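You operate a simulated robot arm through the tools that you are given. There is no shell and no other tool. Be economical: measure what you need, move in short steps, check, and stop when the job is done.

The job below is to be done with a simulated two-armed robot. You get a single attempt, and the scene is never put back.

JOB
Put the blue brush on the lower shelf of the rack away on the top of the drain board. Then take the green roll from the middle shelf of the open rack and put it on the lower shelf of the open rack. Then take the blue paddle from the shelf under the island bench and put it on the far rail table on the hall side. The order counts.

It is judged by the outcome, as a careful person would: the job done as asked, and still so three seconds after it is handed in. It fails if anything else is knocked over, pushed out of place, dropped, spilled or broken.

ROBOT AND FRAMES
Two 7-joint arms with two-finger parallel grippers on one trunk, on a base that drives. Base frame: it is fixed to the floor where the robot stands at the start and does not move with it; the origin is under the middle of the robot, x ahead of it, y to its left, z up. Units: m, rad, N and s.
The left shoulder is at the start at [0.05, 0.209, 1.234], the right one opposite. With the tool pointing down near the work surface each hand reaches from about 0.1 to 0.74 m from the robot's upright axis, wherever it stands, measured 20 degrees to its own side. Places, roughly: far rail table on the hall side [-4.9, -6.2, 0.7]; lower shelf of the open rack [-9.7, -11.6, 0.5]; paddle [-7.75, -9.25, 0.5]; roll [-9.75, -11.5, 1]; top of the drain board [-8.3, -13.9, 0.9]. Payload 4.4 kg a hand.
The tool frame of a hand sits at the grasp point between the pads (the TCP): z along the fingers, y along the line on which they close. The tips reach 0.023 m beyond it. The gripper opens to 0.094 m. The fingers are 0.038 m wide and 0.01 m thick; the gripper's body (0.054 by 0.096 m) begins 0.039 m behind the TCP.
Orientation is told as [roll, pitch, yaw] about the base's x, y, z axes, in that order, counted from this pose: with the fingers straight down and closing along the base's y, the tool's x points along the base's -x, its y along +y and its z along -z.

CONTROLS
- The arms move only by the tool step_arm. It takes "left_increments", "right_increments" or both (then of equal length, played together; a hand with none holds still); each is a list of rows, each an object of numbers (a shift or turn left out is 0, a gripper value left out holds the last): "dx", "dy", "dz": the shift along the base's x, y, z in units of 25 mm (1.0 is 25 mm); "wx", "wy", "wz": the turn, a rotation vector about the base's x, y, z in units of 5 degrees (1.0 is 5 degrees); "hand": the opening in per cent of the stroke, from 0 (shut) to 100 (fully open). In form: [{"dx": .., "dy": .., "dz": .., "wx": .., "wy": .., "wz": .., "hand": ..}, ...]. A call has 1 to 10 rows; each row shifts and turns the commanded pose from where the row before left it. A call with a number of a shift or a turn outside -1 to 1 is refused whole. Each row takes 0.2 s and may step no farther than 0.05 m and 0.15 rad from the row before; otherwise, or with a gripper value out of range, the whole call is refused. A pose out of reach is approached as far as the arm can. The call stops where the force on the tool passes 40 N (or 10 N more than at its start, if that is more) or the arm is blocked; 0.2 s more then pass. The fingers move at their own pace (about 0.108 m/s each) and stop on an object; they squeeze with about 33 N. The grip force told is the motor's: it shows also when the fingers shut on nothing. Time passes only in rows, and 0.2 s behind the last, so rows that do not move let the fingers close. It gives the time, the measured TCP pose, the force on the tool (base axes), the opening and the grip force at its end, in the units of the frame above (readings bear some noise), with the torque about the TCP (base axes, N m) and any sound that the robot's microphone picked up, and new pictures: "views" is both (left out), scene, wrist or none (wrist: the cameras of the hands that moved).
- Cameras (640 x 400 px; columns grow to the right, rows downward): "scene" is now at [0.1324, 0.0378, 1.3779]; the picture's right is [0.38, -0.93, 0.00], its down [-0.77, -0.31, -0.56] and it looks along [0.52, 0.21, -0.83] (base axes); focal length 258 px, centre (320, 200). "left" rides on the left gripper at [0.086, -0.016, -0.074] in its tool frame; the picture's right is [0.18, 0.98, 0.00], its down [-0.58, 0.11, -0.81] and it looks along [-0.79, 0.15, 0.59] (tool axes); focal length 243 px, centre (320, 200). "right" rides on the right gripper at [0.086, 0.016, -0.074] in its tool frame; the picture's right is [-0.18, 0.98, 0.00], its down [-0.58, -0.11, -0.81] and it looks along [-0.79, -0.15, 0.59] (tool axes); focal length 243 px, centre (320, 200).
- slide_trunk(by): slides the trunk up (or, below 0, down) by that many m; the arms and the scene camera ride with it, the base frame stays. It gives what a move gives, with no picture.
- base_move(legs): drives the robot by 1 to 6 legs, each [ahead, left, turn to the left] in m, m and rad, along the robot's own axes; the way and the turn of a leg run together, so that a leg with both is an arc; at most 1.5 m and 3.142 rad a leg. The arms and the cameras ride along, it lands a little off, and it stops where it bumps. It gives what a move gives, and a new picture of the scene camera.
- aim_head(pan, tilt): turns the head with the scene camera to pan (to the left, within 1.396 rad either way) and tilt (down, from -0.506 to 1.204), counted from straight ahead of the robot. It gives what a move gives, and a new picture of the scene camera.
- measure_at(camera, pixels): for up to 12 pixels [column, row] of the newest picture of that camera ("zoom" is the newest enlarged one), the place [x, y, z] in the base frame of the surface seen there, good to about 0.002 m, but the place of the scene camera against the robot may be out by one fixed shift of up to 0.012 m in any direction. The clock stands still meanwhile.
- close_up(camera, box): a new picture of the part [left, top, right, bottom] of that camera's present view, enlarged. The clock stands still meanwhile.
- hand_in(): hands the job in; it is judged then, once.

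Work in short steps. Measure before you move; look again where a grasp or a placing could have gone wrong, and mend it. You have 110 turns and 260 pictures in all, those below and enlarged ones among them. Open the grippers and draw the arms clear of the work before you hand the job in, unless the task says otherwise; then end with one line.

The tools are called as a command line: name --argument value ..., lists and objects as JSON in quotes. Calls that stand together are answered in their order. step_arm: Moves the arms, as the interface text tells. Its arguments: {"type":"object","properties":{"left_increments":{"type":"array"},"right_increments":{"type":"array"},"views":{"type":"string","enum":["both","scene","wrist","none"]}},"required":[]} The other tools are called the same way: slide_trunk (by) slides the trunk up or down; base_move (legs) drives the base; aim_head (pan, tilt) turns the head that bears the scene camera; measure_at (camera, pixels) gives the place of the surface under pixels of a picture; close_up (camera, box) takes an enlarged picture of a part of a camera's view; hand_in () hands the job in.

At the start:

```text
t: 0.0
left_tool_pos: [0.3515, 0.2513, 0.8095]
left_orientation: [-0.001, -0.001, 0.0]
left_contact_force: [-0.3, 0.8, 0.0]
left_ft_torque: [0.02, -0.01, 0.0]
left_gripper_width: 0.094
left_finger_force: 0.0
right_tool_pos: [0.3541, 0.0009, 0.8848]
right_orientation: [-0.001, 0.0, 0.0]
right_contact_force: [-0.2, -0.4, 0.9]
right_ft_torque: [0.01, 0.0, -0.01]
right_gripper_width: 0.0939
right_finger_force: 0.0
trunk travel left (down, up): [-0.313, 0.25]
robot x, y, heading: [-0.0005, -0.0001, 0.002]
head pan, tilt: [0.384, 0.977]
```

scene: 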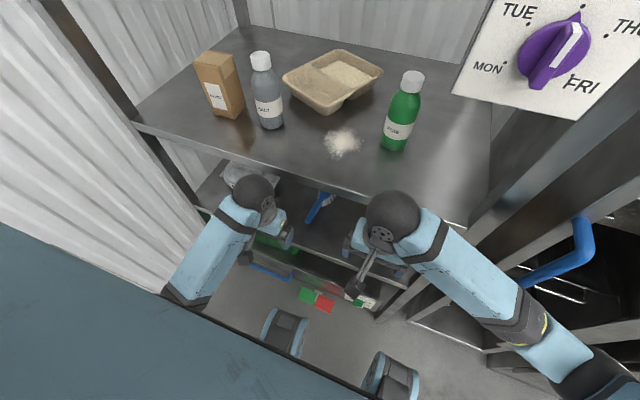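
right: 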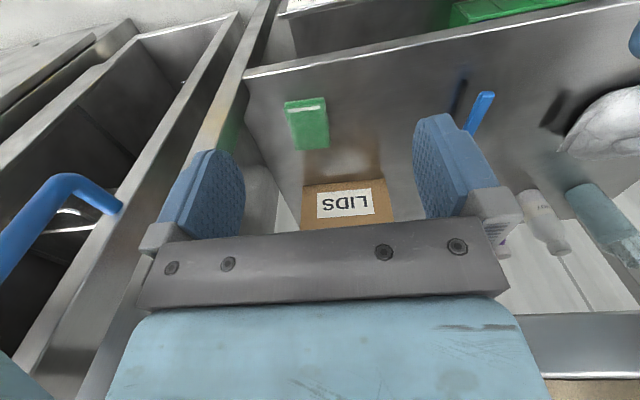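
left: 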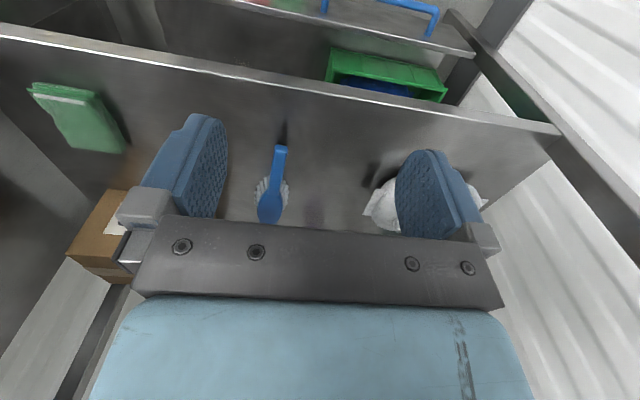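

The brush appears in the left wrist view near (272,190) and in the scene at (320,205). I measure it and surrounding points.

measure_at --camera "left" --pixels '[[280, 150], [276, 175], [270, 210], [262, 190], [285, 190], [230, 180], [330, 190], [300, 82], [300, 90], [380, 200], [85, 120], [110, 230]]'

measure_at --camera "scene" --pixels '[[328, 196], [310, 218], [250, 165], [300, 180], [440, 220], [140, 125], [345, 140], [290, 220], [240, 30], [400, 290], [185, 190], [480, 210]]'

close_up --camera "left" --box '[180, 100, 400, 240]'

aim_head --pan 0.0 --tilt 0.4

```text
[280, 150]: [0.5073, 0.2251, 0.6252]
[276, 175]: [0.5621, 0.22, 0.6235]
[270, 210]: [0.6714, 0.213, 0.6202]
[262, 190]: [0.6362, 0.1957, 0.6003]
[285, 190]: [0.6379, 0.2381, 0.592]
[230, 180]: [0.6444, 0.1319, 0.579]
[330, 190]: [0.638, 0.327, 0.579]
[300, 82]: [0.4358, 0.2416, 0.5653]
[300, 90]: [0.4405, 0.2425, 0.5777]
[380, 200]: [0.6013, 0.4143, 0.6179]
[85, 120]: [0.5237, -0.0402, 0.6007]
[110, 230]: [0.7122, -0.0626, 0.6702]
```

```text
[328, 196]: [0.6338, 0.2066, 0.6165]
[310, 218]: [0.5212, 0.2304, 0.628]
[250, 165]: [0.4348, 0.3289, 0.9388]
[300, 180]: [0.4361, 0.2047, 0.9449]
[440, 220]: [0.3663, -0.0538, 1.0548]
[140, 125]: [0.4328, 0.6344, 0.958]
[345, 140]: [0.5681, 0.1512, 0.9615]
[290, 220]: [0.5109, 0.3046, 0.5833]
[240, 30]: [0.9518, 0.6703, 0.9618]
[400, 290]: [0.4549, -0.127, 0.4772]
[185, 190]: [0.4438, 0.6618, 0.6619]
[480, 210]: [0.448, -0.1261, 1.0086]
```

```text
2.86 times, centred on (290, 170) of left
```

zoom: 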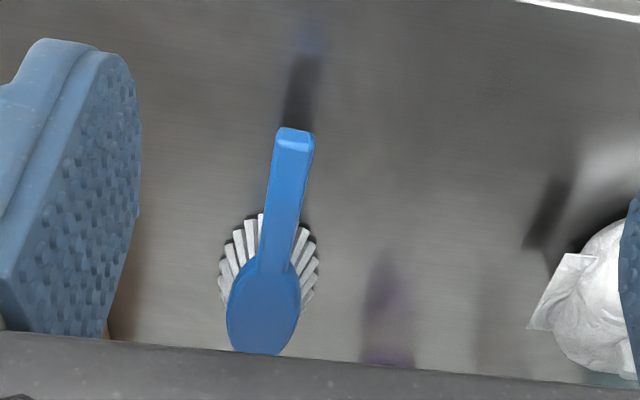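

```text
t: 1.0
left_tool_pos: [0.352, 0.2524, 0.8092]
left_orientation: [0.001, -0.001, 0.001]
left_contact_force: [-0.4, 0.1, -0.2]
left_ft_torque: [0.02, 0.01, 0.01]
left_gripper_width: 0.0939
left_finger_force: 0.0
right_tool_pos: [0.3539, -0.0008, 0.885]
right_orientation: [-0.001, 0.0, 0.0]
right_contact_force: [-0.6, -0.6, -0.2]
right_ft_torque: [-0.04, -0.01, 0.0]
right_gripper_width: 0.0939
right_finger_force: 0.1
trunk travel left (down, up): [-0.313, 0.25]
robot x, y, heading: [0.0014, -0.0033, -0.002]
head pan, tilt: [0.0, 0.4]
```

scene: 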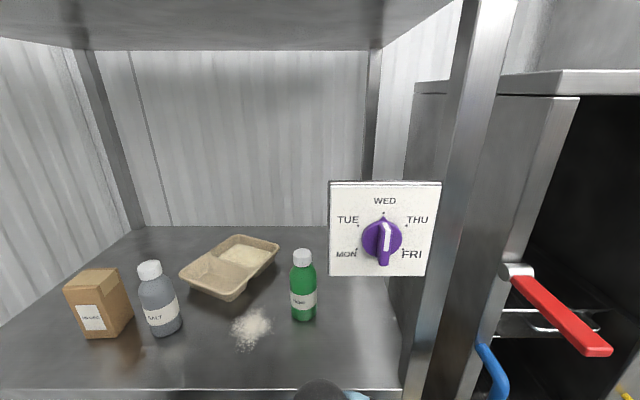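

The brush handle runs from (0.505,0.225) to about x 0.58, top z 0.625, on a shelf at z 0.579. I tilt the left hand about 45° forward where it is, lowering slightly.

step_arm --left_increments '[{"wy": -1, "dy": -0.15, "dz": -0.5}, {"wy": -1, "dy": -0.15, "dz": -0.5}, {"wy": -1, "dy": -0.15, "dz": -0.5}, {"wy": -1, "dy": -0.15, "dz": -0.5}, {"wy": -1, "dy": -0.15, "dz": -0.5}, {"wy": -1, "dy": -0.15, "dz": -0.5}, {"wy": -1, "dy": -0.15, "dz": -0.5}, {"wy": -1, "dz": -0.5}, {"wy": -1, "dz": -0.5}, {"wz": -0.8, "dz": -0.5}]' --views "wrist"

```text
t: 3.2
left_tool_pos: [0.3563, 0.2253, 0.6934]
left_orientation: [-0.006, -0.802, -0.063]
left_contact_force: [0.0, 0.5, 0.6]
left_ft_torque: [-0.01, 0.02, -0.04]
left_gripper_width: 0.094
left_finger_force: 0.0
right_tool_pos: [0.3538, 0.0018, 0.8877]
right_orientation: [0.0, -0.001, -0.001]
right_contact_force: [-0.6, 0.5, 0.4]
right_ft_torque: [-0.01, 0.02, -0.02]
right_gripper_width: 0.094
right_finger_force: 0.1
trunk travel left (down, up): [-0.313, 0.25]
robot x, y, heading: [0.0003, 0.0023, -0.002]
head pan, tilt: [0.0, 0.4]
```

left: 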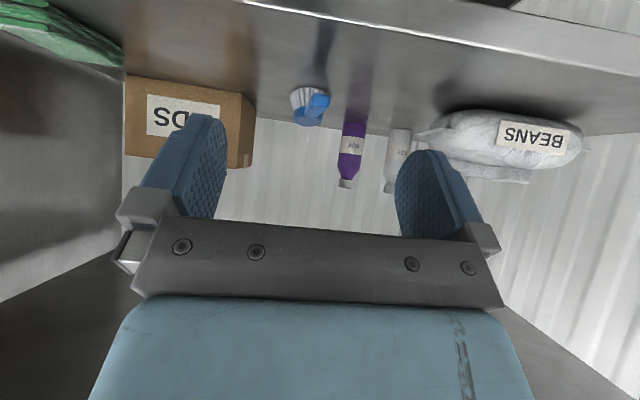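

Tilted to 46°; brush handle end is at (318,103). I measure and move forward.

measure_at --camera "left" --pixels '[[318, 101], [318, 108], [311, 120]]'

step_arm --left_increments '[{"dx": 0.9}, {"dx": 0.9}, {"dx": 0.9}, {"dx": 0.9}, {"dx": 0.9, "dz": -0.3}, {"dx": 0.9, "dz": -0.3}, {"dx": 0.8, "dz": -0.3}, {"dx": 0.8, "dz": -0.3}]' --views "both"

```text
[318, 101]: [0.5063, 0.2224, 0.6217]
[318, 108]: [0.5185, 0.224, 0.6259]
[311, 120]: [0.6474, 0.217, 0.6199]
```

```text
t: 5.0
left_tool_pos: [0.5281, 0.2268, 0.6551]
left_orientation: [-0.001, -0.785, -0.069]
left_contact_force: [0.2, -0.4, 0.3]
left_ft_torque: [0.02, 0.0, 0.0]
left_gripper_width: 0.094
left_finger_force: 0.0
right_tool_pos: [0.3539, 0.0011, 0.8851]
right_orientation: [0.0, -0.001, 0.0]
right_contact_force: [-0.4, 0.0, -0.3]
right_ft_torque: [-0.01, -0.02, 0.0]
right_gripper_width: 0.094
right_finger_force: 0.1
trunk travel left (down, up): [-0.313, 0.25]
robot x, y, heading: [-0.0002, -0.0011, -0.001]
head pan, tilt: [0.0, 0.4]
```

scene: 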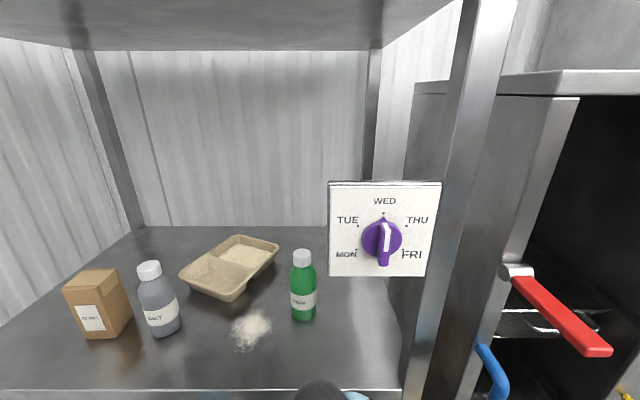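
left: 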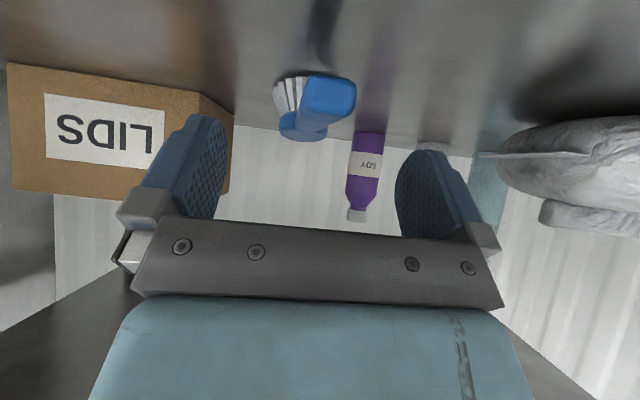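

The handle is centred between the fingers (328,98). I lower over it and close.

step_arm --left_increments '[{"dx": 0.4, "dz": -0.75}, {"dx": 0.3, "dz": -0.75}, {"hand": 0}, {"hand": 0}, {"hand": 0}, {"hand": 0}]' --views "wrist"

```text
t: 6.4
left_tool_pos: [0.5453, 0.2275, 0.617]
left_orientation: [0.0, -0.785, -0.071]
left_contact_force: [0.1, 1.2, 0.4]
left_ft_torque: [0.01, -0.16, 0.09]
left_gripper_width: 0.0258
left_finger_force: 33.0
right_tool_pos: [0.3535, 0.0012, 0.8857]
right_orientation: [0.001, 0.0, 0.001]
right_contact_force: [-0.1, -0.1, 0.3]
right_ft_torque: [0.0, 0.01, 0.01]
right_gripper_width: 0.0941
right_finger_force: 0.0
trunk travel left (down, up): [-0.313, 0.25]
robot x, y, heading: [0.0016, -0.0019, 0.003]
head pan, tilt: [0.0, 0.4]
```

left: 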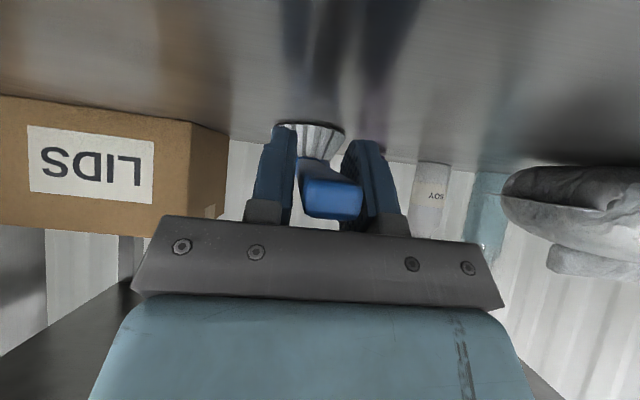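

The handle is gripped (0.026 m, 33 N). I lift a little, check it, and draw back out of the rack.

step_arm --left_increments '[{"dz": 0.8}, {"dz": 0.8}, {"dx": -1, "dz": 0.4}, {"dx": -1}, {"dx": -1}, {"dx": -1}, {"dx": -1}, {"dx": -1}, {"dx": -1}, {"dx": -1}]' --views "wrist"

```text
t: 8.8
left_tool_pos: [0.3682, 0.2438, 0.6906]
left_orientation: [0.03, -0.849, -0.073]
left_contact_force: [0.7, -0.5, -0.8]
left_ft_torque: [0.03, 0.08, -0.02]
left_gripper_width: 0.0257
left_finger_force: 32.9
right_tool_pos: [0.355, 0.0019, 0.8847]
right_orientation: [0.001, 0.001, -0.001]
right_contact_force: [0.0, -0.1, -0.1]
right_ft_torque: [-0.01, -0.01, 0.0]
right_gripper_width: 0.0939
right_finger_force: 0.0
trunk travel left (down, up): [-0.313, 0.25]
robot x, y, heading: [-0.0035, -0.0042, -0.003]
head pan, tilt: [0.0, 0.4]
stopped in row 10 (left hand): the arm was blocked; the commanded pose is now the measured one
```

left: 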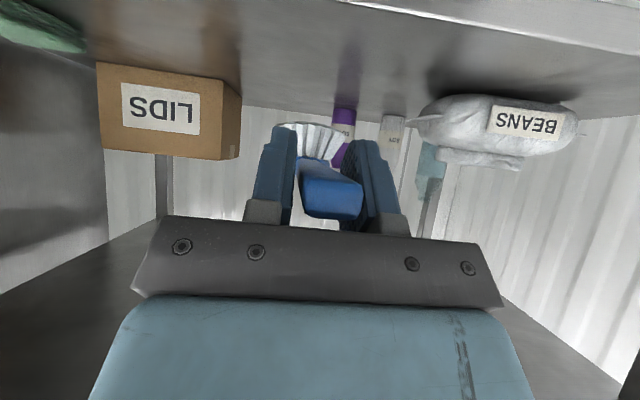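

Brush secure; the arm is at its own backward limit. I look left and right before driving back.

aim_head --pan 1.39 --tilt 0.5

aim_head --pan -1.39 --tilt 0.5

```text
t: 10.3
left_tool_pos: [0.3681, 0.2442, 0.6919]
left_orientation: [0.031, -0.847, -0.071]
left_contact_force: [0.1, -0.5, -0.9]
left_ft_torque: [0.03, 0.14, -0.01]
left_gripper_width: 0.0259
left_finger_force: 33.2
right_tool_pos: [0.3533, 0.001, 0.8866]
right_orientation: [-0.001, 0.0, -0.002]
right_contact_force: [-0.4, 0.2, -0.2]
right_ft_torque: [0.01, 0.05, 0.02]
right_gripper_width: 0.0941
right_finger_force: 0.0
trunk travel left (down, up): [-0.313, 0.25]
robot x, y, heading: [-0.0016, 0.0007, 0.003]
head pan, tilt: [1.389, 0.499]
```

scene: 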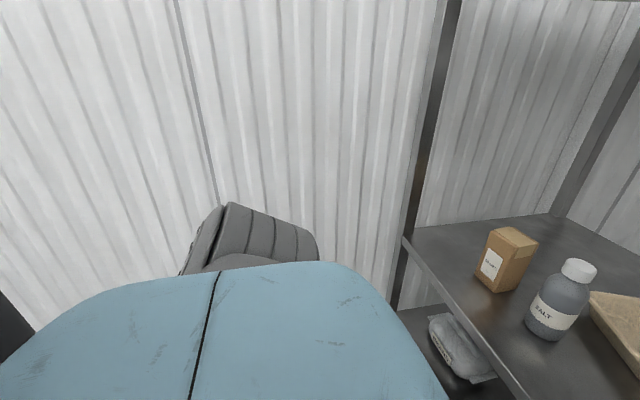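

```text
t: 12.8
left_tool_pos: [0.3682, 0.2433, 0.6915]
left_orientation: [0.032, -0.847, -0.072]
left_contact_force: [0.5, -0.3, -1.5]
left_ft_torque: [0.01, 0.14, -0.03]
left_gripper_width: 0.0257
left_finger_force: 32.9
right_tool_pos: [0.3533, 0.0012, 0.8853]
right_orientation: [-0.002, 0.0, -0.001]
right_contact_force: [-0.1, 0.5, 0.2]
right_ft_torque: [-0.01, 0.01, -0.03]
right_gripper_width: 0.0939
right_finger_force: 0.0
trunk travel left (down, up): [-0.313, 0.25]
robot x, y, heading: [0.0008, 0.0015, -0.004]
head pan, tilt: [-1.389, 0.499]
```

scene: 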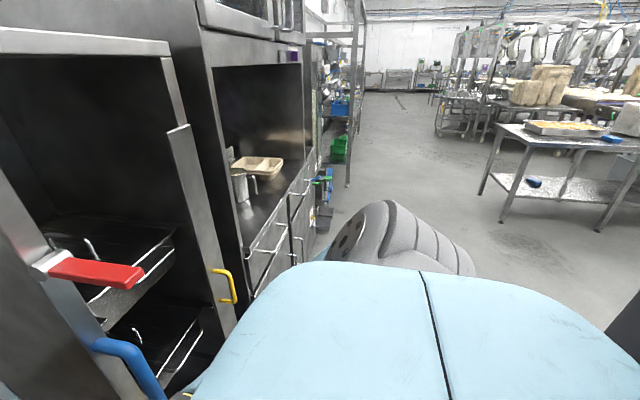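

Left is a wall; right is a long aisle with tables beginning at (520,140). I measure some floor and table points.

measure_at --camera "scene" --pixels '[[502, 222], [480, 190], [495, 123], [640, 150], [534, 183], [437, 135], [348, 185], [480, 260], [130, 275], [150, 390], [375, 90], [235, 290]]'

close_up --camera "scene" --box '[300, 20, 640, 233]'

base_move --legs '[[-0.35, 0, 0]]'

```text
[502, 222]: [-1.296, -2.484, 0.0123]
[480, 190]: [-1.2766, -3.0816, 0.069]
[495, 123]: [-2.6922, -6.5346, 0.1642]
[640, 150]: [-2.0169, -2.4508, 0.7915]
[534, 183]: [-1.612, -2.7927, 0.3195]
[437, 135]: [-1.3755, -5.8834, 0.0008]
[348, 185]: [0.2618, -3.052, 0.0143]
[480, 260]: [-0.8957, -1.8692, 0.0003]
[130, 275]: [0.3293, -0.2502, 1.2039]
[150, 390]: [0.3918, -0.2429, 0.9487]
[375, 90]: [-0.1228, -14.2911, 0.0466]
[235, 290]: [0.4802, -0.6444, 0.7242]
```

```text
1.88 times, centred on (470, 126) of scene
```

zoom: 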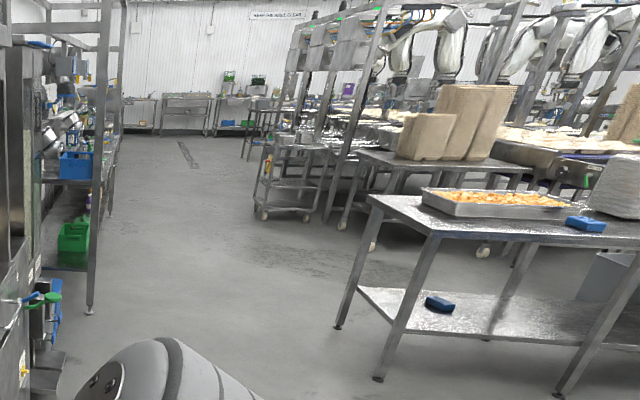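

```text
t: 15.0
left_tool_pos: [0.0234, 0.2435, 0.6924]
left_orientation: [0.032, -0.846, -0.074]
left_contact_force: [-0.9, -0.5, -1.7]
left_ft_torque: [-0.02, 0.12, 0.01]
left_gripper_width: 0.0255
left_finger_force: 32.9
right_tool_pos: [0.0087, 0.0005, 0.8855]
right_orientation: [-0.001, 0.001, -0.002]
right_contact_force: [-0.3, 0.7, 1.5]
right_ft_torque: [-0.02, -0.02, 0.02]
right_gripper_width: 0.0941
right_finger_force: 0.0
trunk travel left (down, up): [-0.313, 0.25]
robot x, y, heading: [-0.3435, -0.0004, -0.006]
head pan, tilt: [-1.389, 0.499]
```

scene: 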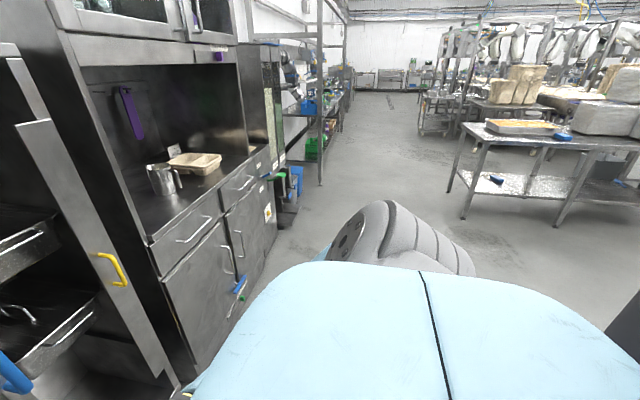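

I back a little more and turn right to face down the aisle, with the head level ahead.

base_move --legs '[[-0.2, 0, 0], [0, 0, -1.57]]'

aim_head --pan -0.6 --tilt 0.15

```text
t: 20.5
left_tool_pos: [-0.3062, -0.3727, 0.6917]
left_orientation: [0.031, -0.847, -1.664]
left_contact_force: [-0.3, 0.5, -1.3]
left_ft_torque: [0.14, 0.03, 0.0]
left_gripper_width: 0.0256
left_finger_force: 33.4
right_tool_pos: [-0.5493, -0.3534, 0.8854]
right_orientation: [-0.001, -0.003, -1.589]
right_contact_force: [0.6, 0.9, -0.2]
right_ft_torque: [-0.01, -0.01, 0.0]
right_gripper_width: 0.0941
right_finger_force: 0.0
trunk travel left (down, up): [-0.313, 0.25]
robot x, y, heading: [-0.5426, -0.0009, -1.594]
head pan, tilt: [-1.389, 0.499]
```

scene: 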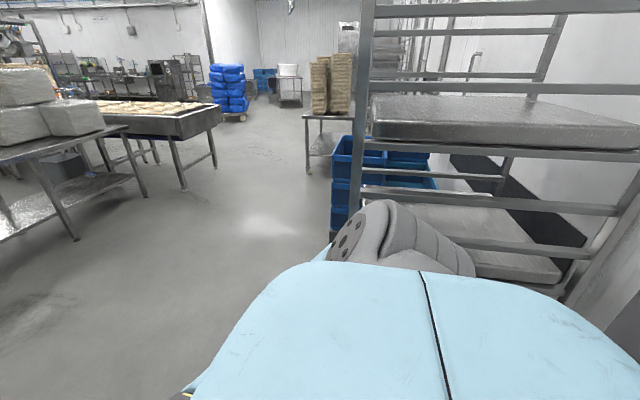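

```text
t: 21.6
left_tool_pos: [-0.3076, -0.3727, 0.6909]
left_orientation: [0.031, -0.846, -1.663]
left_contact_force: [0.7, 0.5, -1.6]
left_ft_torque: [0.11, -0.01, -0.01]
left_gripper_width: 0.0256
left_finger_force: 32.8
right_tool_pos: [-0.5504, -0.353, 0.8853]
right_orientation: [0.001, 0.0, -1.593]
right_contact_force: [-0.1, -0.1, -0.2]
right_ft_torque: [-0.02, -0.01, 0.04]
right_gripper_width: 0.0942
right_finger_force: 0.1
trunk travel left (down, up): [-0.313, 0.25]
robot x, y, heading: [-0.5402, -0.0002, -1.595]
head pan, tilt: [-0.6, 0.15]
```

scene: 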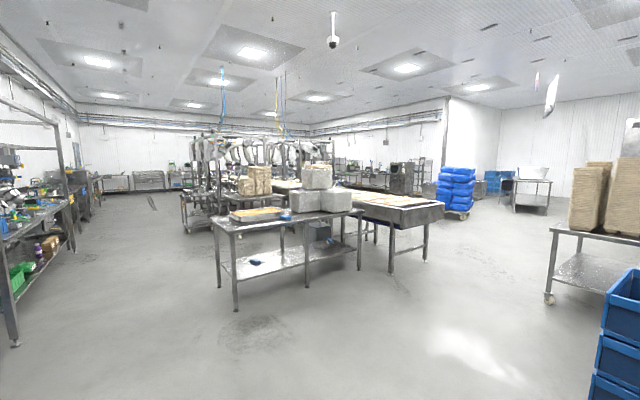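

A large hall with a central island of tables. I measure floor points for a map.

measure_at --camera "scene" --pixels '[[236, 309], [390, 270], [425, 260], [360, 268], [150, 200], [545, 300], [455, 215], [515, 208], [345, 185], [450, 300], [478, 225], [420, 190]]'

measure_at --camera "scene" --pixels '[[75, 250], [15, 340], [188, 230], [130, 190], [165, 188], [200, 190], [380, 180], [400, 190], [490, 225], [550, 212], [100, 195], [330, 175]]'

close_up --camera "scene" --box '[300, 120, 640, 330]'

close_up --camera "scene" --box '[60, 100, 340, 270]'

```text
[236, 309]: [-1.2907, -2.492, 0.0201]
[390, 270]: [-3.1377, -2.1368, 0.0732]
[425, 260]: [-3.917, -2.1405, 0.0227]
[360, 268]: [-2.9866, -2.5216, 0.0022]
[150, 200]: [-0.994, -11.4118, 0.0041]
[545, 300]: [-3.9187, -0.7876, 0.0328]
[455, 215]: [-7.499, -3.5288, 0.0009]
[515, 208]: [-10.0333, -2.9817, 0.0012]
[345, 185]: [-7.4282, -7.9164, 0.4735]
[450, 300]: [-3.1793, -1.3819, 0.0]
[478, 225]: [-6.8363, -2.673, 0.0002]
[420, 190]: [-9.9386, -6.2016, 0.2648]
```

```text
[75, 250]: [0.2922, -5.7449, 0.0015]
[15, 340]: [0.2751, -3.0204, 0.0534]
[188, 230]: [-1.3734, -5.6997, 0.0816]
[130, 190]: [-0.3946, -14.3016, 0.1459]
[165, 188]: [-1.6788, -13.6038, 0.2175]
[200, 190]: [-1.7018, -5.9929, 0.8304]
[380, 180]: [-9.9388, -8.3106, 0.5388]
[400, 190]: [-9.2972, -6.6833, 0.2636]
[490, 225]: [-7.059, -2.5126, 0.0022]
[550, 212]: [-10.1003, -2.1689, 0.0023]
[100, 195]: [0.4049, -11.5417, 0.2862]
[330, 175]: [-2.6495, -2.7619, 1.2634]
```

```text
1.88 times, centred on (470, 225) of scene
```

zoom: 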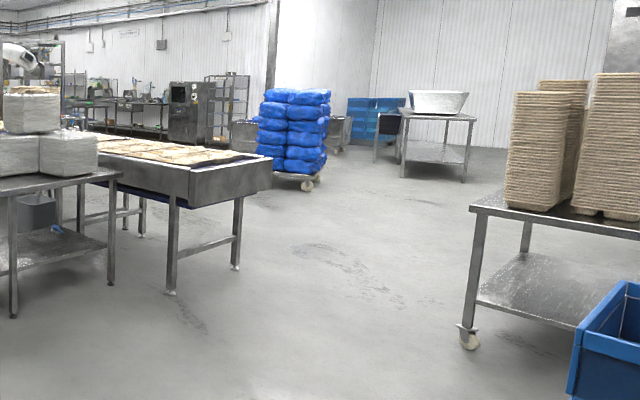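

```text
2.29 times, centred on (200, 185) of scene
```

zoom: 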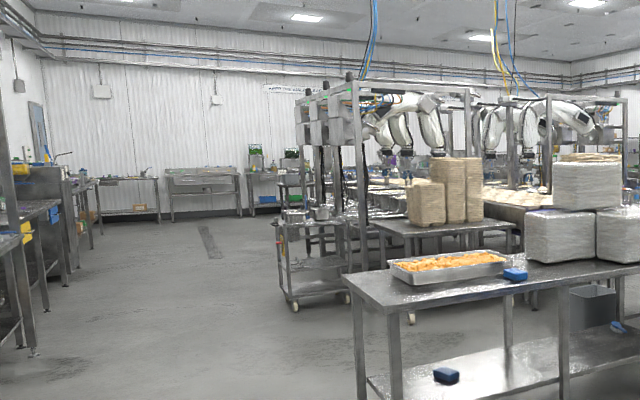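

Route: the hall side gap between the conveyor end (-3.9,-2.1) and the tray table (-3.9,-0.8). I drive there.

base_move --legs '[[1.4, 0, 0], [0, 0, -1.55], [1.5, 0, 0], [0.6, 0, 0]]'

aim_head --pan 0.3 --tilt 0.25

```text
t: 42.0
left_tool_pos: [-3.0071, -1.6632, 0.6916]
left_orientation: [0.032, -0.847, 3.098]
left_contact_force: [-0.6, -0.3, -1.0]
left_ft_torque: [0.0, -0.09, -0.01]
left_gripper_width: 0.0255
left_finger_force: 32.6
right_tool_pos: [-2.9995, -1.4192, 0.8853]
right_orientation: [0.0, 0.001, -3.116]
right_contact_force: [0.0, 1.0, 0.3]
right_ft_torque: [-0.01, 0.03, -0.02]
right_gripper_width: 0.0942
right_finger_force: 0.1
trunk travel left (down, up): [-0.313, 0.25]
robot x, y, heading: [-2.6478, -1.4099, -3.109]
head pan, tilt: [-0.6, 0.15]
```

scene: 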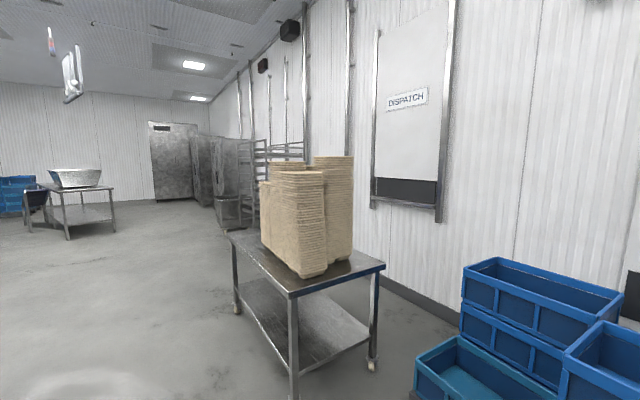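

```text
t: 43.2
left_tool_pos: [-3.0067, -1.6631, 0.6911]
left_orientation: [0.032, -0.847, 3.095]
left_contact_force: [-0.1, -0.3, -1.4]
left_ft_torque: [-0.01, -0.15, 0.0]
left_gripper_width: 0.0255
left_finger_force: 33.4
right_tool_pos: [-2.9984, -1.4191, 0.8858]
right_orientation: [0.001, 0.001, -3.113]
right_contact_force: [0.5, -0.1, -0.8]
right_ft_torque: [-0.01, -0.01, -0.01]
right_gripper_width: 0.094
right_finger_force: 0.1
trunk travel left (down, up): [-0.313, 0.25]
robot x, y, heading: [-2.6454, -1.4107, -3.114]
head pan, tilt: [0.3, 0.25]
```

scene: 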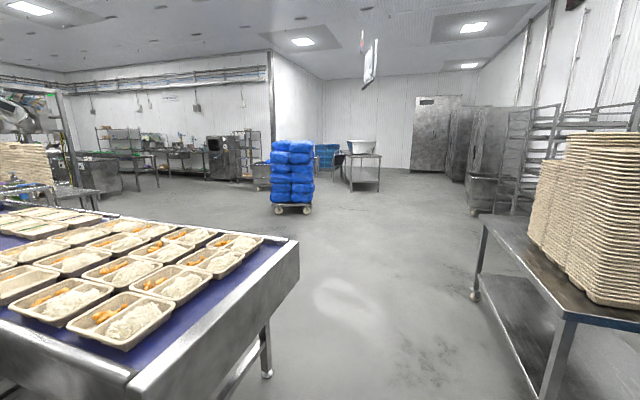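

The conveyor end is at (298,240) and the tray table at (475,215). I measure the gap.

measure_at --camera "scene" --pixels '[[298, 242], [130, 382], [482, 216], [562, 318], [475, 297], [267, 374], [290, 210], [120, 185], [170, 180], [230, 180], [340, 185], [540, 395]]'

```text
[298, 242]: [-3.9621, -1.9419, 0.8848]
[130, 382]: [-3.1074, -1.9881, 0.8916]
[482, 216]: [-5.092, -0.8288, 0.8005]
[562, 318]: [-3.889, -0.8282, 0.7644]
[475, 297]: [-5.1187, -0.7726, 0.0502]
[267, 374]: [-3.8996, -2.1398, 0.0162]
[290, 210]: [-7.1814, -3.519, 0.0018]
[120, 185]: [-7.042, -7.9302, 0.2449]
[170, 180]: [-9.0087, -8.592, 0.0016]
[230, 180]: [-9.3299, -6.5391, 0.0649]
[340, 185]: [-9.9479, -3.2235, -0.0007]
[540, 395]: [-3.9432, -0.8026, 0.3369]
```

Gap centre y≈-1.39; I drive through straight, then turn left toward the southwest.

base_move --legs '[[1.5, -0.06, 0], [1.0, -0.02, 0], [0, 0, 0.9]]'

aim_head --pan 0.0 --tilt 0.2

```text
refused: leg 1 is longer than a leg can be; nothing moved
```

```text
t: 44.0
left_tool_pos: [-3.0069, -1.6633, 0.6921]
left_orientation: [0.032, -0.845, 3.096]
left_contact_force: [0.6, 0.1, -1.4]
left_ft_torque: [-0.01, -0.13, -0.02]
left_gripper_width: 0.0258
left_finger_force: 33.4
right_tool_pos: [-2.9997, -1.4198, 0.886]
right_orientation: [-0.001, 0.001, -3.114]
right_contact_force: [-0.1, -0.3, 0.2]
right_ft_torque: [0.0, 0.03, -0.01]
right_gripper_width: 0.0941
right_finger_force: 0.0
trunk travel left (down, up): [-0.313, 0.25]
robot x, y, heading: [-2.6494, -1.4114, -3.115]
head pan, tilt: [0.0, 0.201]
```

scene: 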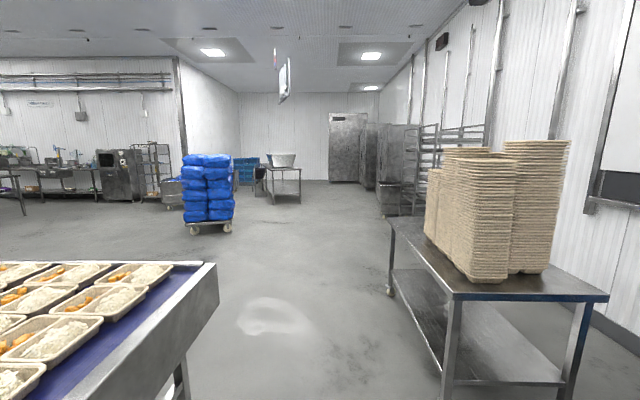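

The leg was slightly too long; I split it.

base_move --legs '[[1.3, -0.05, 0], [1.3, -0.03, 0], [0, 0, 0.9]]'

```text
t: 59.0
left_tool_pos: [-5.2789, -1.818, 0.6916]
left_orientation: [0.031, -0.846, -2.323]
left_contact_force: [-0.5, -0.6, -1.2]
left_ft_torque: [0.11, -0.05, 0.02]
left_gripper_width: 0.0255
left_finger_force: 32.4
right_tool_pos: [-5.4578, -1.6518, 0.8856]
right_orientation: [-0.001, 0.0, -2.253]
right_contact_force: [-1.0, 0.1, 0.6]
right_ft_torque: [0.0, 0.0, 0.0]
right_gripper_width: 0.0942
right_finger_force: 0.0
trunk travel left (down, up): [-0.313, 0.25]
robot x, y, heading: [-5.2353, -1.3798, -2.259]
head pan, tilt: [0.0, 0.201]
```

scene: 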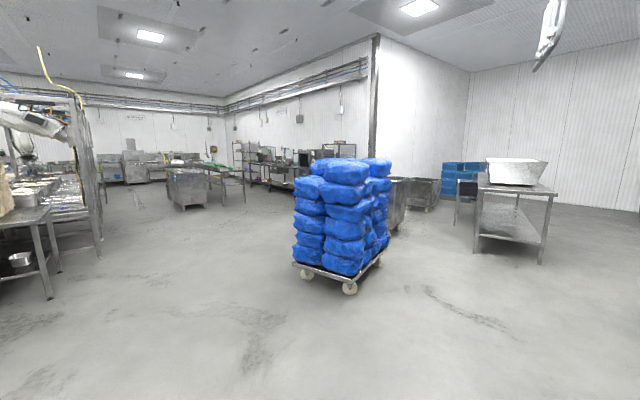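

close_up --camera "scene" --box '[0, 100, 340, 310]'

measure_at --camera "scene" --pixels '[[170, 200], [208, 205], [243, 203], [235, 165], [48, 298], [45, 212], [100, 240], [270, 190], [297, 265], [145, 183], [120, 185], [235, 185]]'

```text
1.88 times, centred on (170, 205) of scene
```

zoom: 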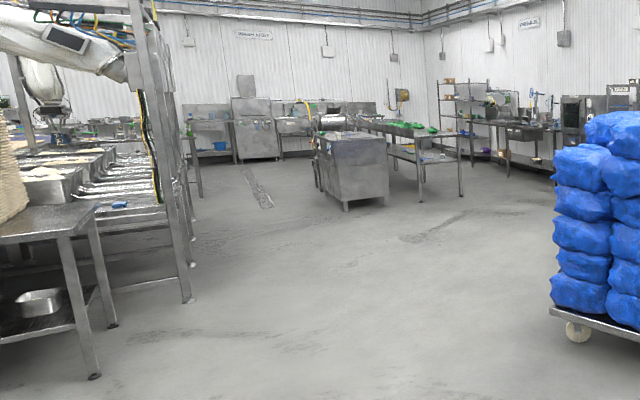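

```text
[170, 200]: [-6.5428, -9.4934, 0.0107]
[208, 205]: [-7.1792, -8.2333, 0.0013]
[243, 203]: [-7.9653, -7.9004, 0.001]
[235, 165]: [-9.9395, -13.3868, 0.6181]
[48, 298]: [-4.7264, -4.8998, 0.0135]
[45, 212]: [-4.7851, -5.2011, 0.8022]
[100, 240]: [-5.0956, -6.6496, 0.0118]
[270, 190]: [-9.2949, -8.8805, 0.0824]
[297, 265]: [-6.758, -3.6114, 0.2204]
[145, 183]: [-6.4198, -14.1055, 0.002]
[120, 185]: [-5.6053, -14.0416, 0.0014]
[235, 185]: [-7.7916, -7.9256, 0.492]
```

East aisle x≈-5.85 runs between the island (x<-6.5) and rail tables (x>-5.1). I drive to about (-5.85,-5) facing south.

base_move --legs '[[0, 0, 0.523], [1.5, 0, 0], [1.5, 0, 0], [0.67, 0, 0.165]]'

```text
t: 78.5
left_tool_pos: [-5.6595, -5.4155, 0.6924]
left_orientation: [0.032, -0.846, -1.68]
left_contact_force: [-0.1, -0.6, -1.2]
left_ft_torque: [0.15, -0.02, -0.02]
left_gripper_width: 0.0257
left_finger_force: 33.1
right_tool_pos: [-5.9012, -5.3932, 0.8862]
right_orientation: [0.001, 0.001, -1.608]
right_contact_force: [-0.4, -0.5, 0.5]
right_ft_torque: [0.0, 0.03, 0.01]
right_gripper_width: 0.0941
right_finger_force: 0.0
trunk travel left (down, up): [-0.313, 0.25]
robot x, y, heading: [-5.8861, -5.0401, -1.608]
head pan, tilt: [0.0, 0.201]
```

scene: 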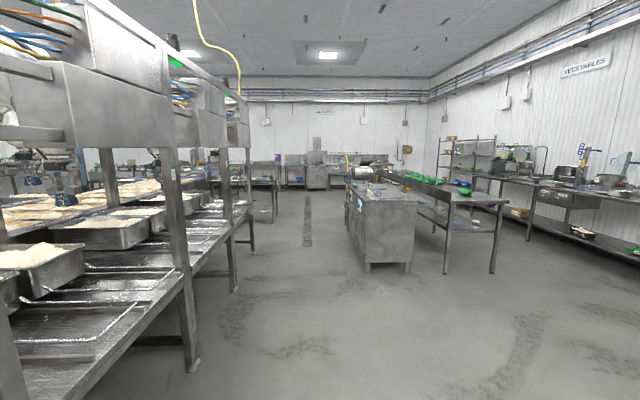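

close_up --camera "scene" --box '[220, 120, 540, 320]'

measure_at --camera "scene" --pixels '[[192, 362], [235, 290], [252, 250], [370, 268], [405, 265], [446, 270], [493, 270], [352, 235], [310, 180], [277, 215], [360, 180], [460, 215]]'

```text
2.00 times, centred on (380, 220) of scene
```

zoom: 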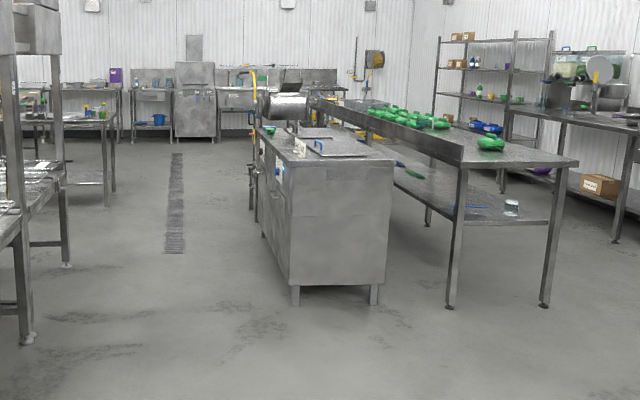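

```text
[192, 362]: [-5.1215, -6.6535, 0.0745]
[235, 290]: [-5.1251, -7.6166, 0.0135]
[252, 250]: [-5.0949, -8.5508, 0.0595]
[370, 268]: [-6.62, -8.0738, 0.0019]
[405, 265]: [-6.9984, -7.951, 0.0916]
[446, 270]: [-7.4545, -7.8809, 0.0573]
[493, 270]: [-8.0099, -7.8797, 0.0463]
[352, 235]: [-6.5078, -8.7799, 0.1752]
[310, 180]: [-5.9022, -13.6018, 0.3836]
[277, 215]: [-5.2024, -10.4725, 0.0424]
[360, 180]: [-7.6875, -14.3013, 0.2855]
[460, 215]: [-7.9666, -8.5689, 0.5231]
```

base_move --legs '[[1.5, 0, 0.03], [1.5, 0, 0], [1.5, 0, 0], [1.2, 0, 0]]'

aim_head --pan -0.7 --tilt 0.3

```text
t: 105.3
left_tool_pos: [-5.7532, -11.0474, 0.6906]
left_orientation: [0.03, -0.845, -1.661]
left_contact_force: [0.1, 0.2, -0.9]
left_ft_torque: [0.12, -0.02, 0.0]
left_gripper_width: 0.0258
left_finger_force: 32.7
right_tool_pos: [-5.9961, -11.0283, 0.8848]
right_orientation: [-0.001, -0.001, -1.588]
right_contact_force: [-0.3, -0.1, -0.3]
right_ft_torque: [0.0, 0.0, 0.0]
right_gripper_width: 0.094
right_finger_force: 0.0
trunk travel left (down, up): [-0.313, 0.25]
robot x, y, heading: [-5.9915, -10.6725, -1.589]
head pan, tilt: [0.0, 0.201]
```

scene: 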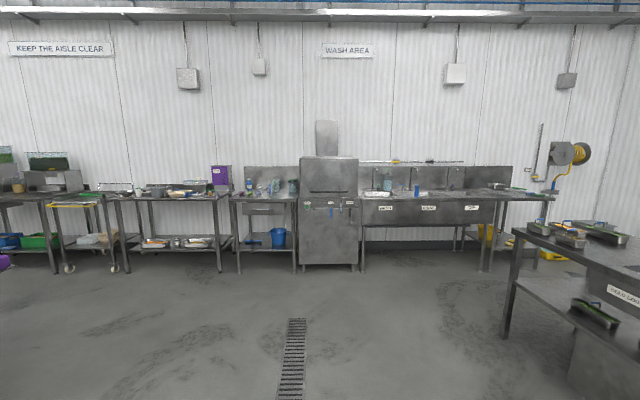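

```text
t: 106.4
left_tool_pos: [-5.7517, -11.0475, 0.6921]
left_orientation: [0.032, -0.845, -1.661]
left_contact_force: [-0.4, -0.4, -1.8]
left_ft_torque: [0.12, -0.02, -0.05]
left_gripper_width: 0.0256
left_finger_force: 33.2
right_tool_pos: [-5.9961, -11.0291, 0.8859]
right_orientation: [-0.002, 0.002, -1.59]
right_contact_force: [-0.7, 0.6, 0.2]
right_ft_torque: [0.01, 0.0, 0.01]
right_gripper_width: 0.0938
right_finger_force: 0.0
trunk travel left (down, up): [-0.313, 0.25]
robot x, y, heading: [-5.9897, -10.6715, -1.592]
head pan, tilt: [-0.7, 0.3]
```

scene: 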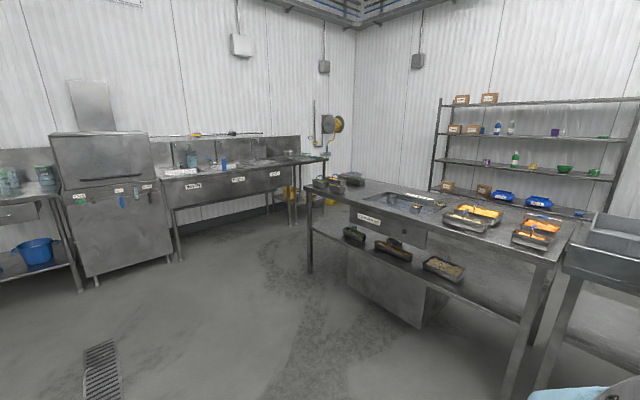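

The sink with the drain board at its right end (300,158), another prep bench, and the open rack (with roll) on the right wall. I measure and zoom.

measure_at --camera "scene" --pixels '[[300, 158], [325, 158], [285, 185], [310, 272], [308, 235], [310, 187], [510, 395], [295, 227], [180, 262], [178, 200], [545, 200], [330, 205]]'

close_up --camera "scene" --box '[150, 110, 350, 235]'

close_up --camera "scene" --box '[420, 80, 640, 220]'

```text
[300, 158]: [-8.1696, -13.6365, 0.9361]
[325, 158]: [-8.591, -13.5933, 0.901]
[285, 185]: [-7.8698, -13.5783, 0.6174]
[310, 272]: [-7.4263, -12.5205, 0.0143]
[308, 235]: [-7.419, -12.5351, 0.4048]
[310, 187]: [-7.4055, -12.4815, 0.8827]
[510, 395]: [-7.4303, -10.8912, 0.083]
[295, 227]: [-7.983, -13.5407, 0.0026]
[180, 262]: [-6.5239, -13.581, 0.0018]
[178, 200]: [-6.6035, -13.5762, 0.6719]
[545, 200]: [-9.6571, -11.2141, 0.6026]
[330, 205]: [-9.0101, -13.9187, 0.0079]
```

```text
3.20 times, centred on (250, 172) of scene
```

zoom: 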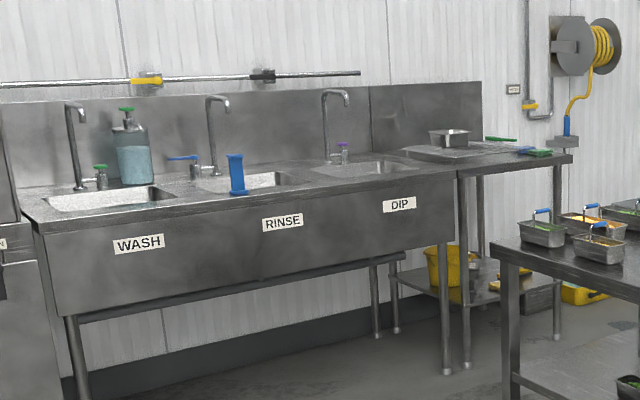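

```text
2.86 times, centred on (530, 150) of scene
```

zoom: 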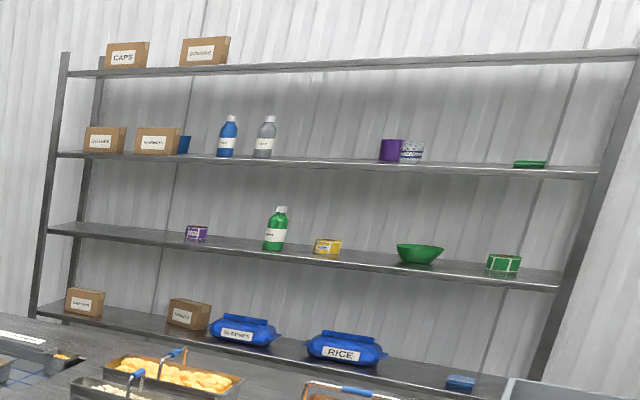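

The drain board spans roughly x -8.0…-8.65, y -13.57…-14.2, z≈0.90. I raise the trunk and the left hand so the brush will clear it.

slide_trunk --by 0.15

step_arm --left_increments '[{"dz": 1, "dy": -0.3}, {"dz": 1, "dy": -0.3}, {"dz": 1}, {"dz": 1}, {"dz": 1}, {"dz": 1}, {"dz": 1}, {"dz": 1}]' --views "wrist"

aim_head --pan -0.9 --tilt 0.5

```text
t: 108.2
left_tool_pos: [-5.7512, -11.0476, 0.8416]
left_orientation: [0.032, -0.846, -1.66]
left_contact_force: [0.8, -0.1, -0.9]
left_ft_torque: [0.15, 0.0, 0.05]
left_gripper_width: 0.0258
left_finger_force: 33.0
right_tool_pos: [-5.9954, -11.0285, 1.0344]
right_orientation: [0.0, 0.0, -1.59]
right_contact_force: [-0.3, -1.1, -0.3]
right_ft_torque: [-0.02, 0.01, -0.01]
right_gripper_width: 0.0942
right_finger_force: 0.1
trunk travel left (down, up): [-0.463, 0.1]
robot x, y, heading: [-5.9932, -10.6734, -1.591]
head pan, tilt: [-0.7, 0.3]
```

```text
t: 110.0
left_tool_pos: [-5.7518, -11.0631, 1.0428]
left_orientation: [0.03, -0.847, -1.659]
left_contact_force: [-0.3, 0.1, -1.0]
left_ft_torque: [0.16, -0.01, 0.01]
left_gripper_width: 0.0257
left_finger_force: 33.0
right_tool_pos: [-5.995, -11.0295, 1.0346]
right_orientation: [0.001, -0.001, -1.589]
right_contact_force: [0.3, 0.1, 0.6]
right_ft_torque: [-0.01, 0.03, 0.03]
right_gripper_width: 0.0939
right_finger_force: 0.1
trunk travel left (down, up): [-0.463, 0.1]
robot x, y, heading: [-5.9923, -10.6759, -1.588]
head pan, tilt: [-0.7, 0.3]
```

left: 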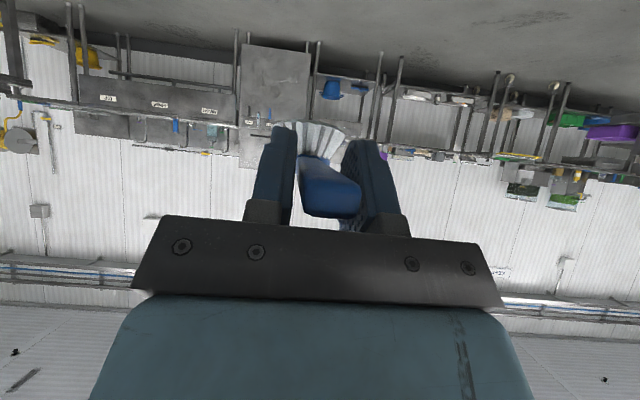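

```text
t: 110.7
left_tool_pos: [-5.7521, -11.0628, 1.0431]
left_orientation: [0.032, -0.846, -1.662]
left_contact_force: [-0.5, -0.2, -2.1]
left_ft_torque: [0.13, -0.04, -0.02]
left_gripper_width: 0.0256
left_finger_force: 32.7
right_tool_pos: [-5.9962, -11.0277, 1.0352]
right_orientation: [-0.001, 0.0, -1.588]
right_contact_force: [0.1, -0.1, 0.2]
right_ft_torque: [-0.01, 0.01, 0.02]
right_gripper_width: 0.0943
right_finger_force: 0.1
trunk travel left (down, up): [-0.463, 0.1]
robot x, y, heading: [-5.9924, -10.6738, -1.585]
head pan, tilt: [-0.901, 0.499]
```

scene: 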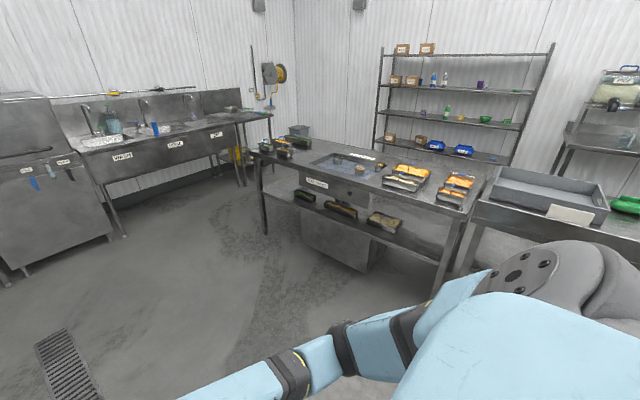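

measure_at --camera "scene" --pixels '[[286, 136], [305, 127], [350, 147], [480, 175], [240, 120], [265, 115], [250, 165], [495, 167], [400, 140], [250, 155]]'

```text
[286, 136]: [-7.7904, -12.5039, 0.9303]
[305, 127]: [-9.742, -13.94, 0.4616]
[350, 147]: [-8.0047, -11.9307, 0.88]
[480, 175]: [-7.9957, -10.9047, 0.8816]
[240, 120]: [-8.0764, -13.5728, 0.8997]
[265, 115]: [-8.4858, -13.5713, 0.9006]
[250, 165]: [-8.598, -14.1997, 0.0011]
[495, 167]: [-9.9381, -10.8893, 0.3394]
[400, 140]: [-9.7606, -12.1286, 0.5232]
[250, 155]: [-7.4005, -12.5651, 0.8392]
```

I drive south, turn west, and strafe into the aisle between sink and bench.

base_move --legs '[[1.5, 0, 0], [0, 0, -1.553], [0, 0.88, 0]]'

aim_head --pan 0.2 --tilt 0.6

```text
t: 129.7
left_tool_pos: [-6.4039, -13.3084, 1.0425]
left_orientation: [0.031, -0.845, 3.072]
left_contact_force: [0.7, -0.1, -1.4]
left_ft_torque: [0.0, -0.11, -0.01]
left_gripper_width: 0.0258
left_finger_force: 32.9
right_tool_pos: [-6.3736, -13.0658, 1.0351]
right_orientation: [0.002, 0.001, -3.138]
right_contact_force: [-0.3, 0.0, 0.9]
right_ft_torque: [0.02, 0.0, 0.01]
right_gripper_width: 0.094
right_finger_force: 0.0
trunk travel left (down, up): [-0.463, 0.1]
robot x, y, heading: [-6.0184, -13.0658, -3.132]
head pan, tilt: [-0.901, 0.499]
```

scene: 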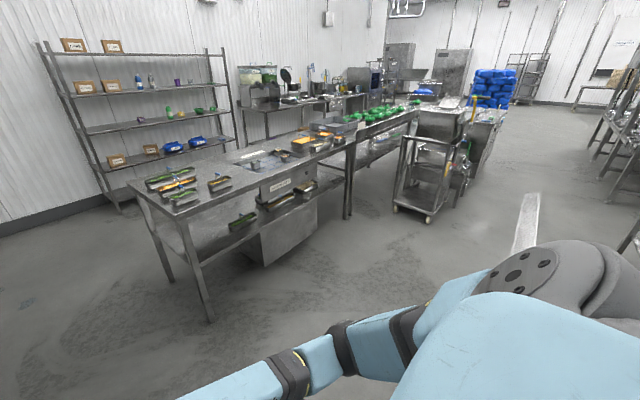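

```text
t: 131.0
left_tool_pos: [-6.4046, -13.3098, 1.0426]
left_orientation: [0.032, -0.846, 3.075]
left_contact_force: [-0.2, -0.2, -1.7]
left_ft_torque: [0.01, -0.11, -0.01]
left_gripper_width: 0.0258
left_finger_force: 33.1
right_tool_pos: [-6.3743, -13.0645, 1.0361]
right_orientation: [0.002, 0.0, -3.139]
right_contact_force: [0.4, 0.6, 0.7]
right_ft_torque: [0.01, 0.01, -0.01]
right_gripper_width: 0.0941
right_finger_force: 0.0
trunk travel left (down, up): [-0.463, 0.1]
robot x, y, heading: [-6.0198, -13.0637, -3.141]
head pan, tilt: [0.201, 0.6]
```

scene: 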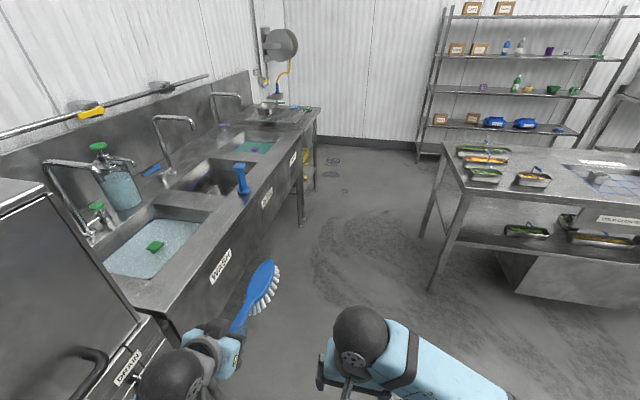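

Aisle clear, brush firmly held. I shift slightly right and drive west in two legs.

base_move --legs '[[0.3, -0.06, 0], [1.1, 0, 0], [1.0, 0, 0]]'

```text
t: 143.2
left_tool_pos: [-8.8364, -13.2221, 1.0432]
left_orientation: [0.033, -0.846, 3.054]
left_contact_force: [0.7, -0.2, -0.6]
left_ft_torque: [-0.02, -0.1, 0.01]
left_gripper_width: 0.0255
left_finger_force: 33.2
right_tool_pos: [-8.8015, -12.9798, 1.0351]
right_orientation: [0.0, 0.001, 3.127]
right_contact_force: [-0.5, -0.4, -0.9]
right_ft_torque: [0.02, -0.02, 0.03]
right_gripper_width: 0.0942
right_finger_force: 0.1
trunk travel left (down, up): [-0.463, 0.1]
robot x, y, heading: [-8.4487, -12.9809, 3.124]
head pan, tilt: [0.201, 0.6]
```

scene: 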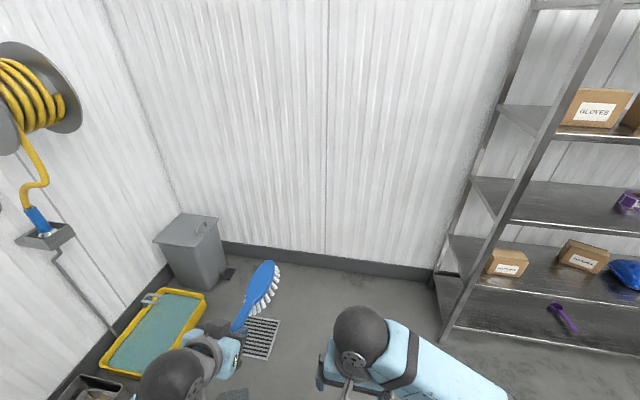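

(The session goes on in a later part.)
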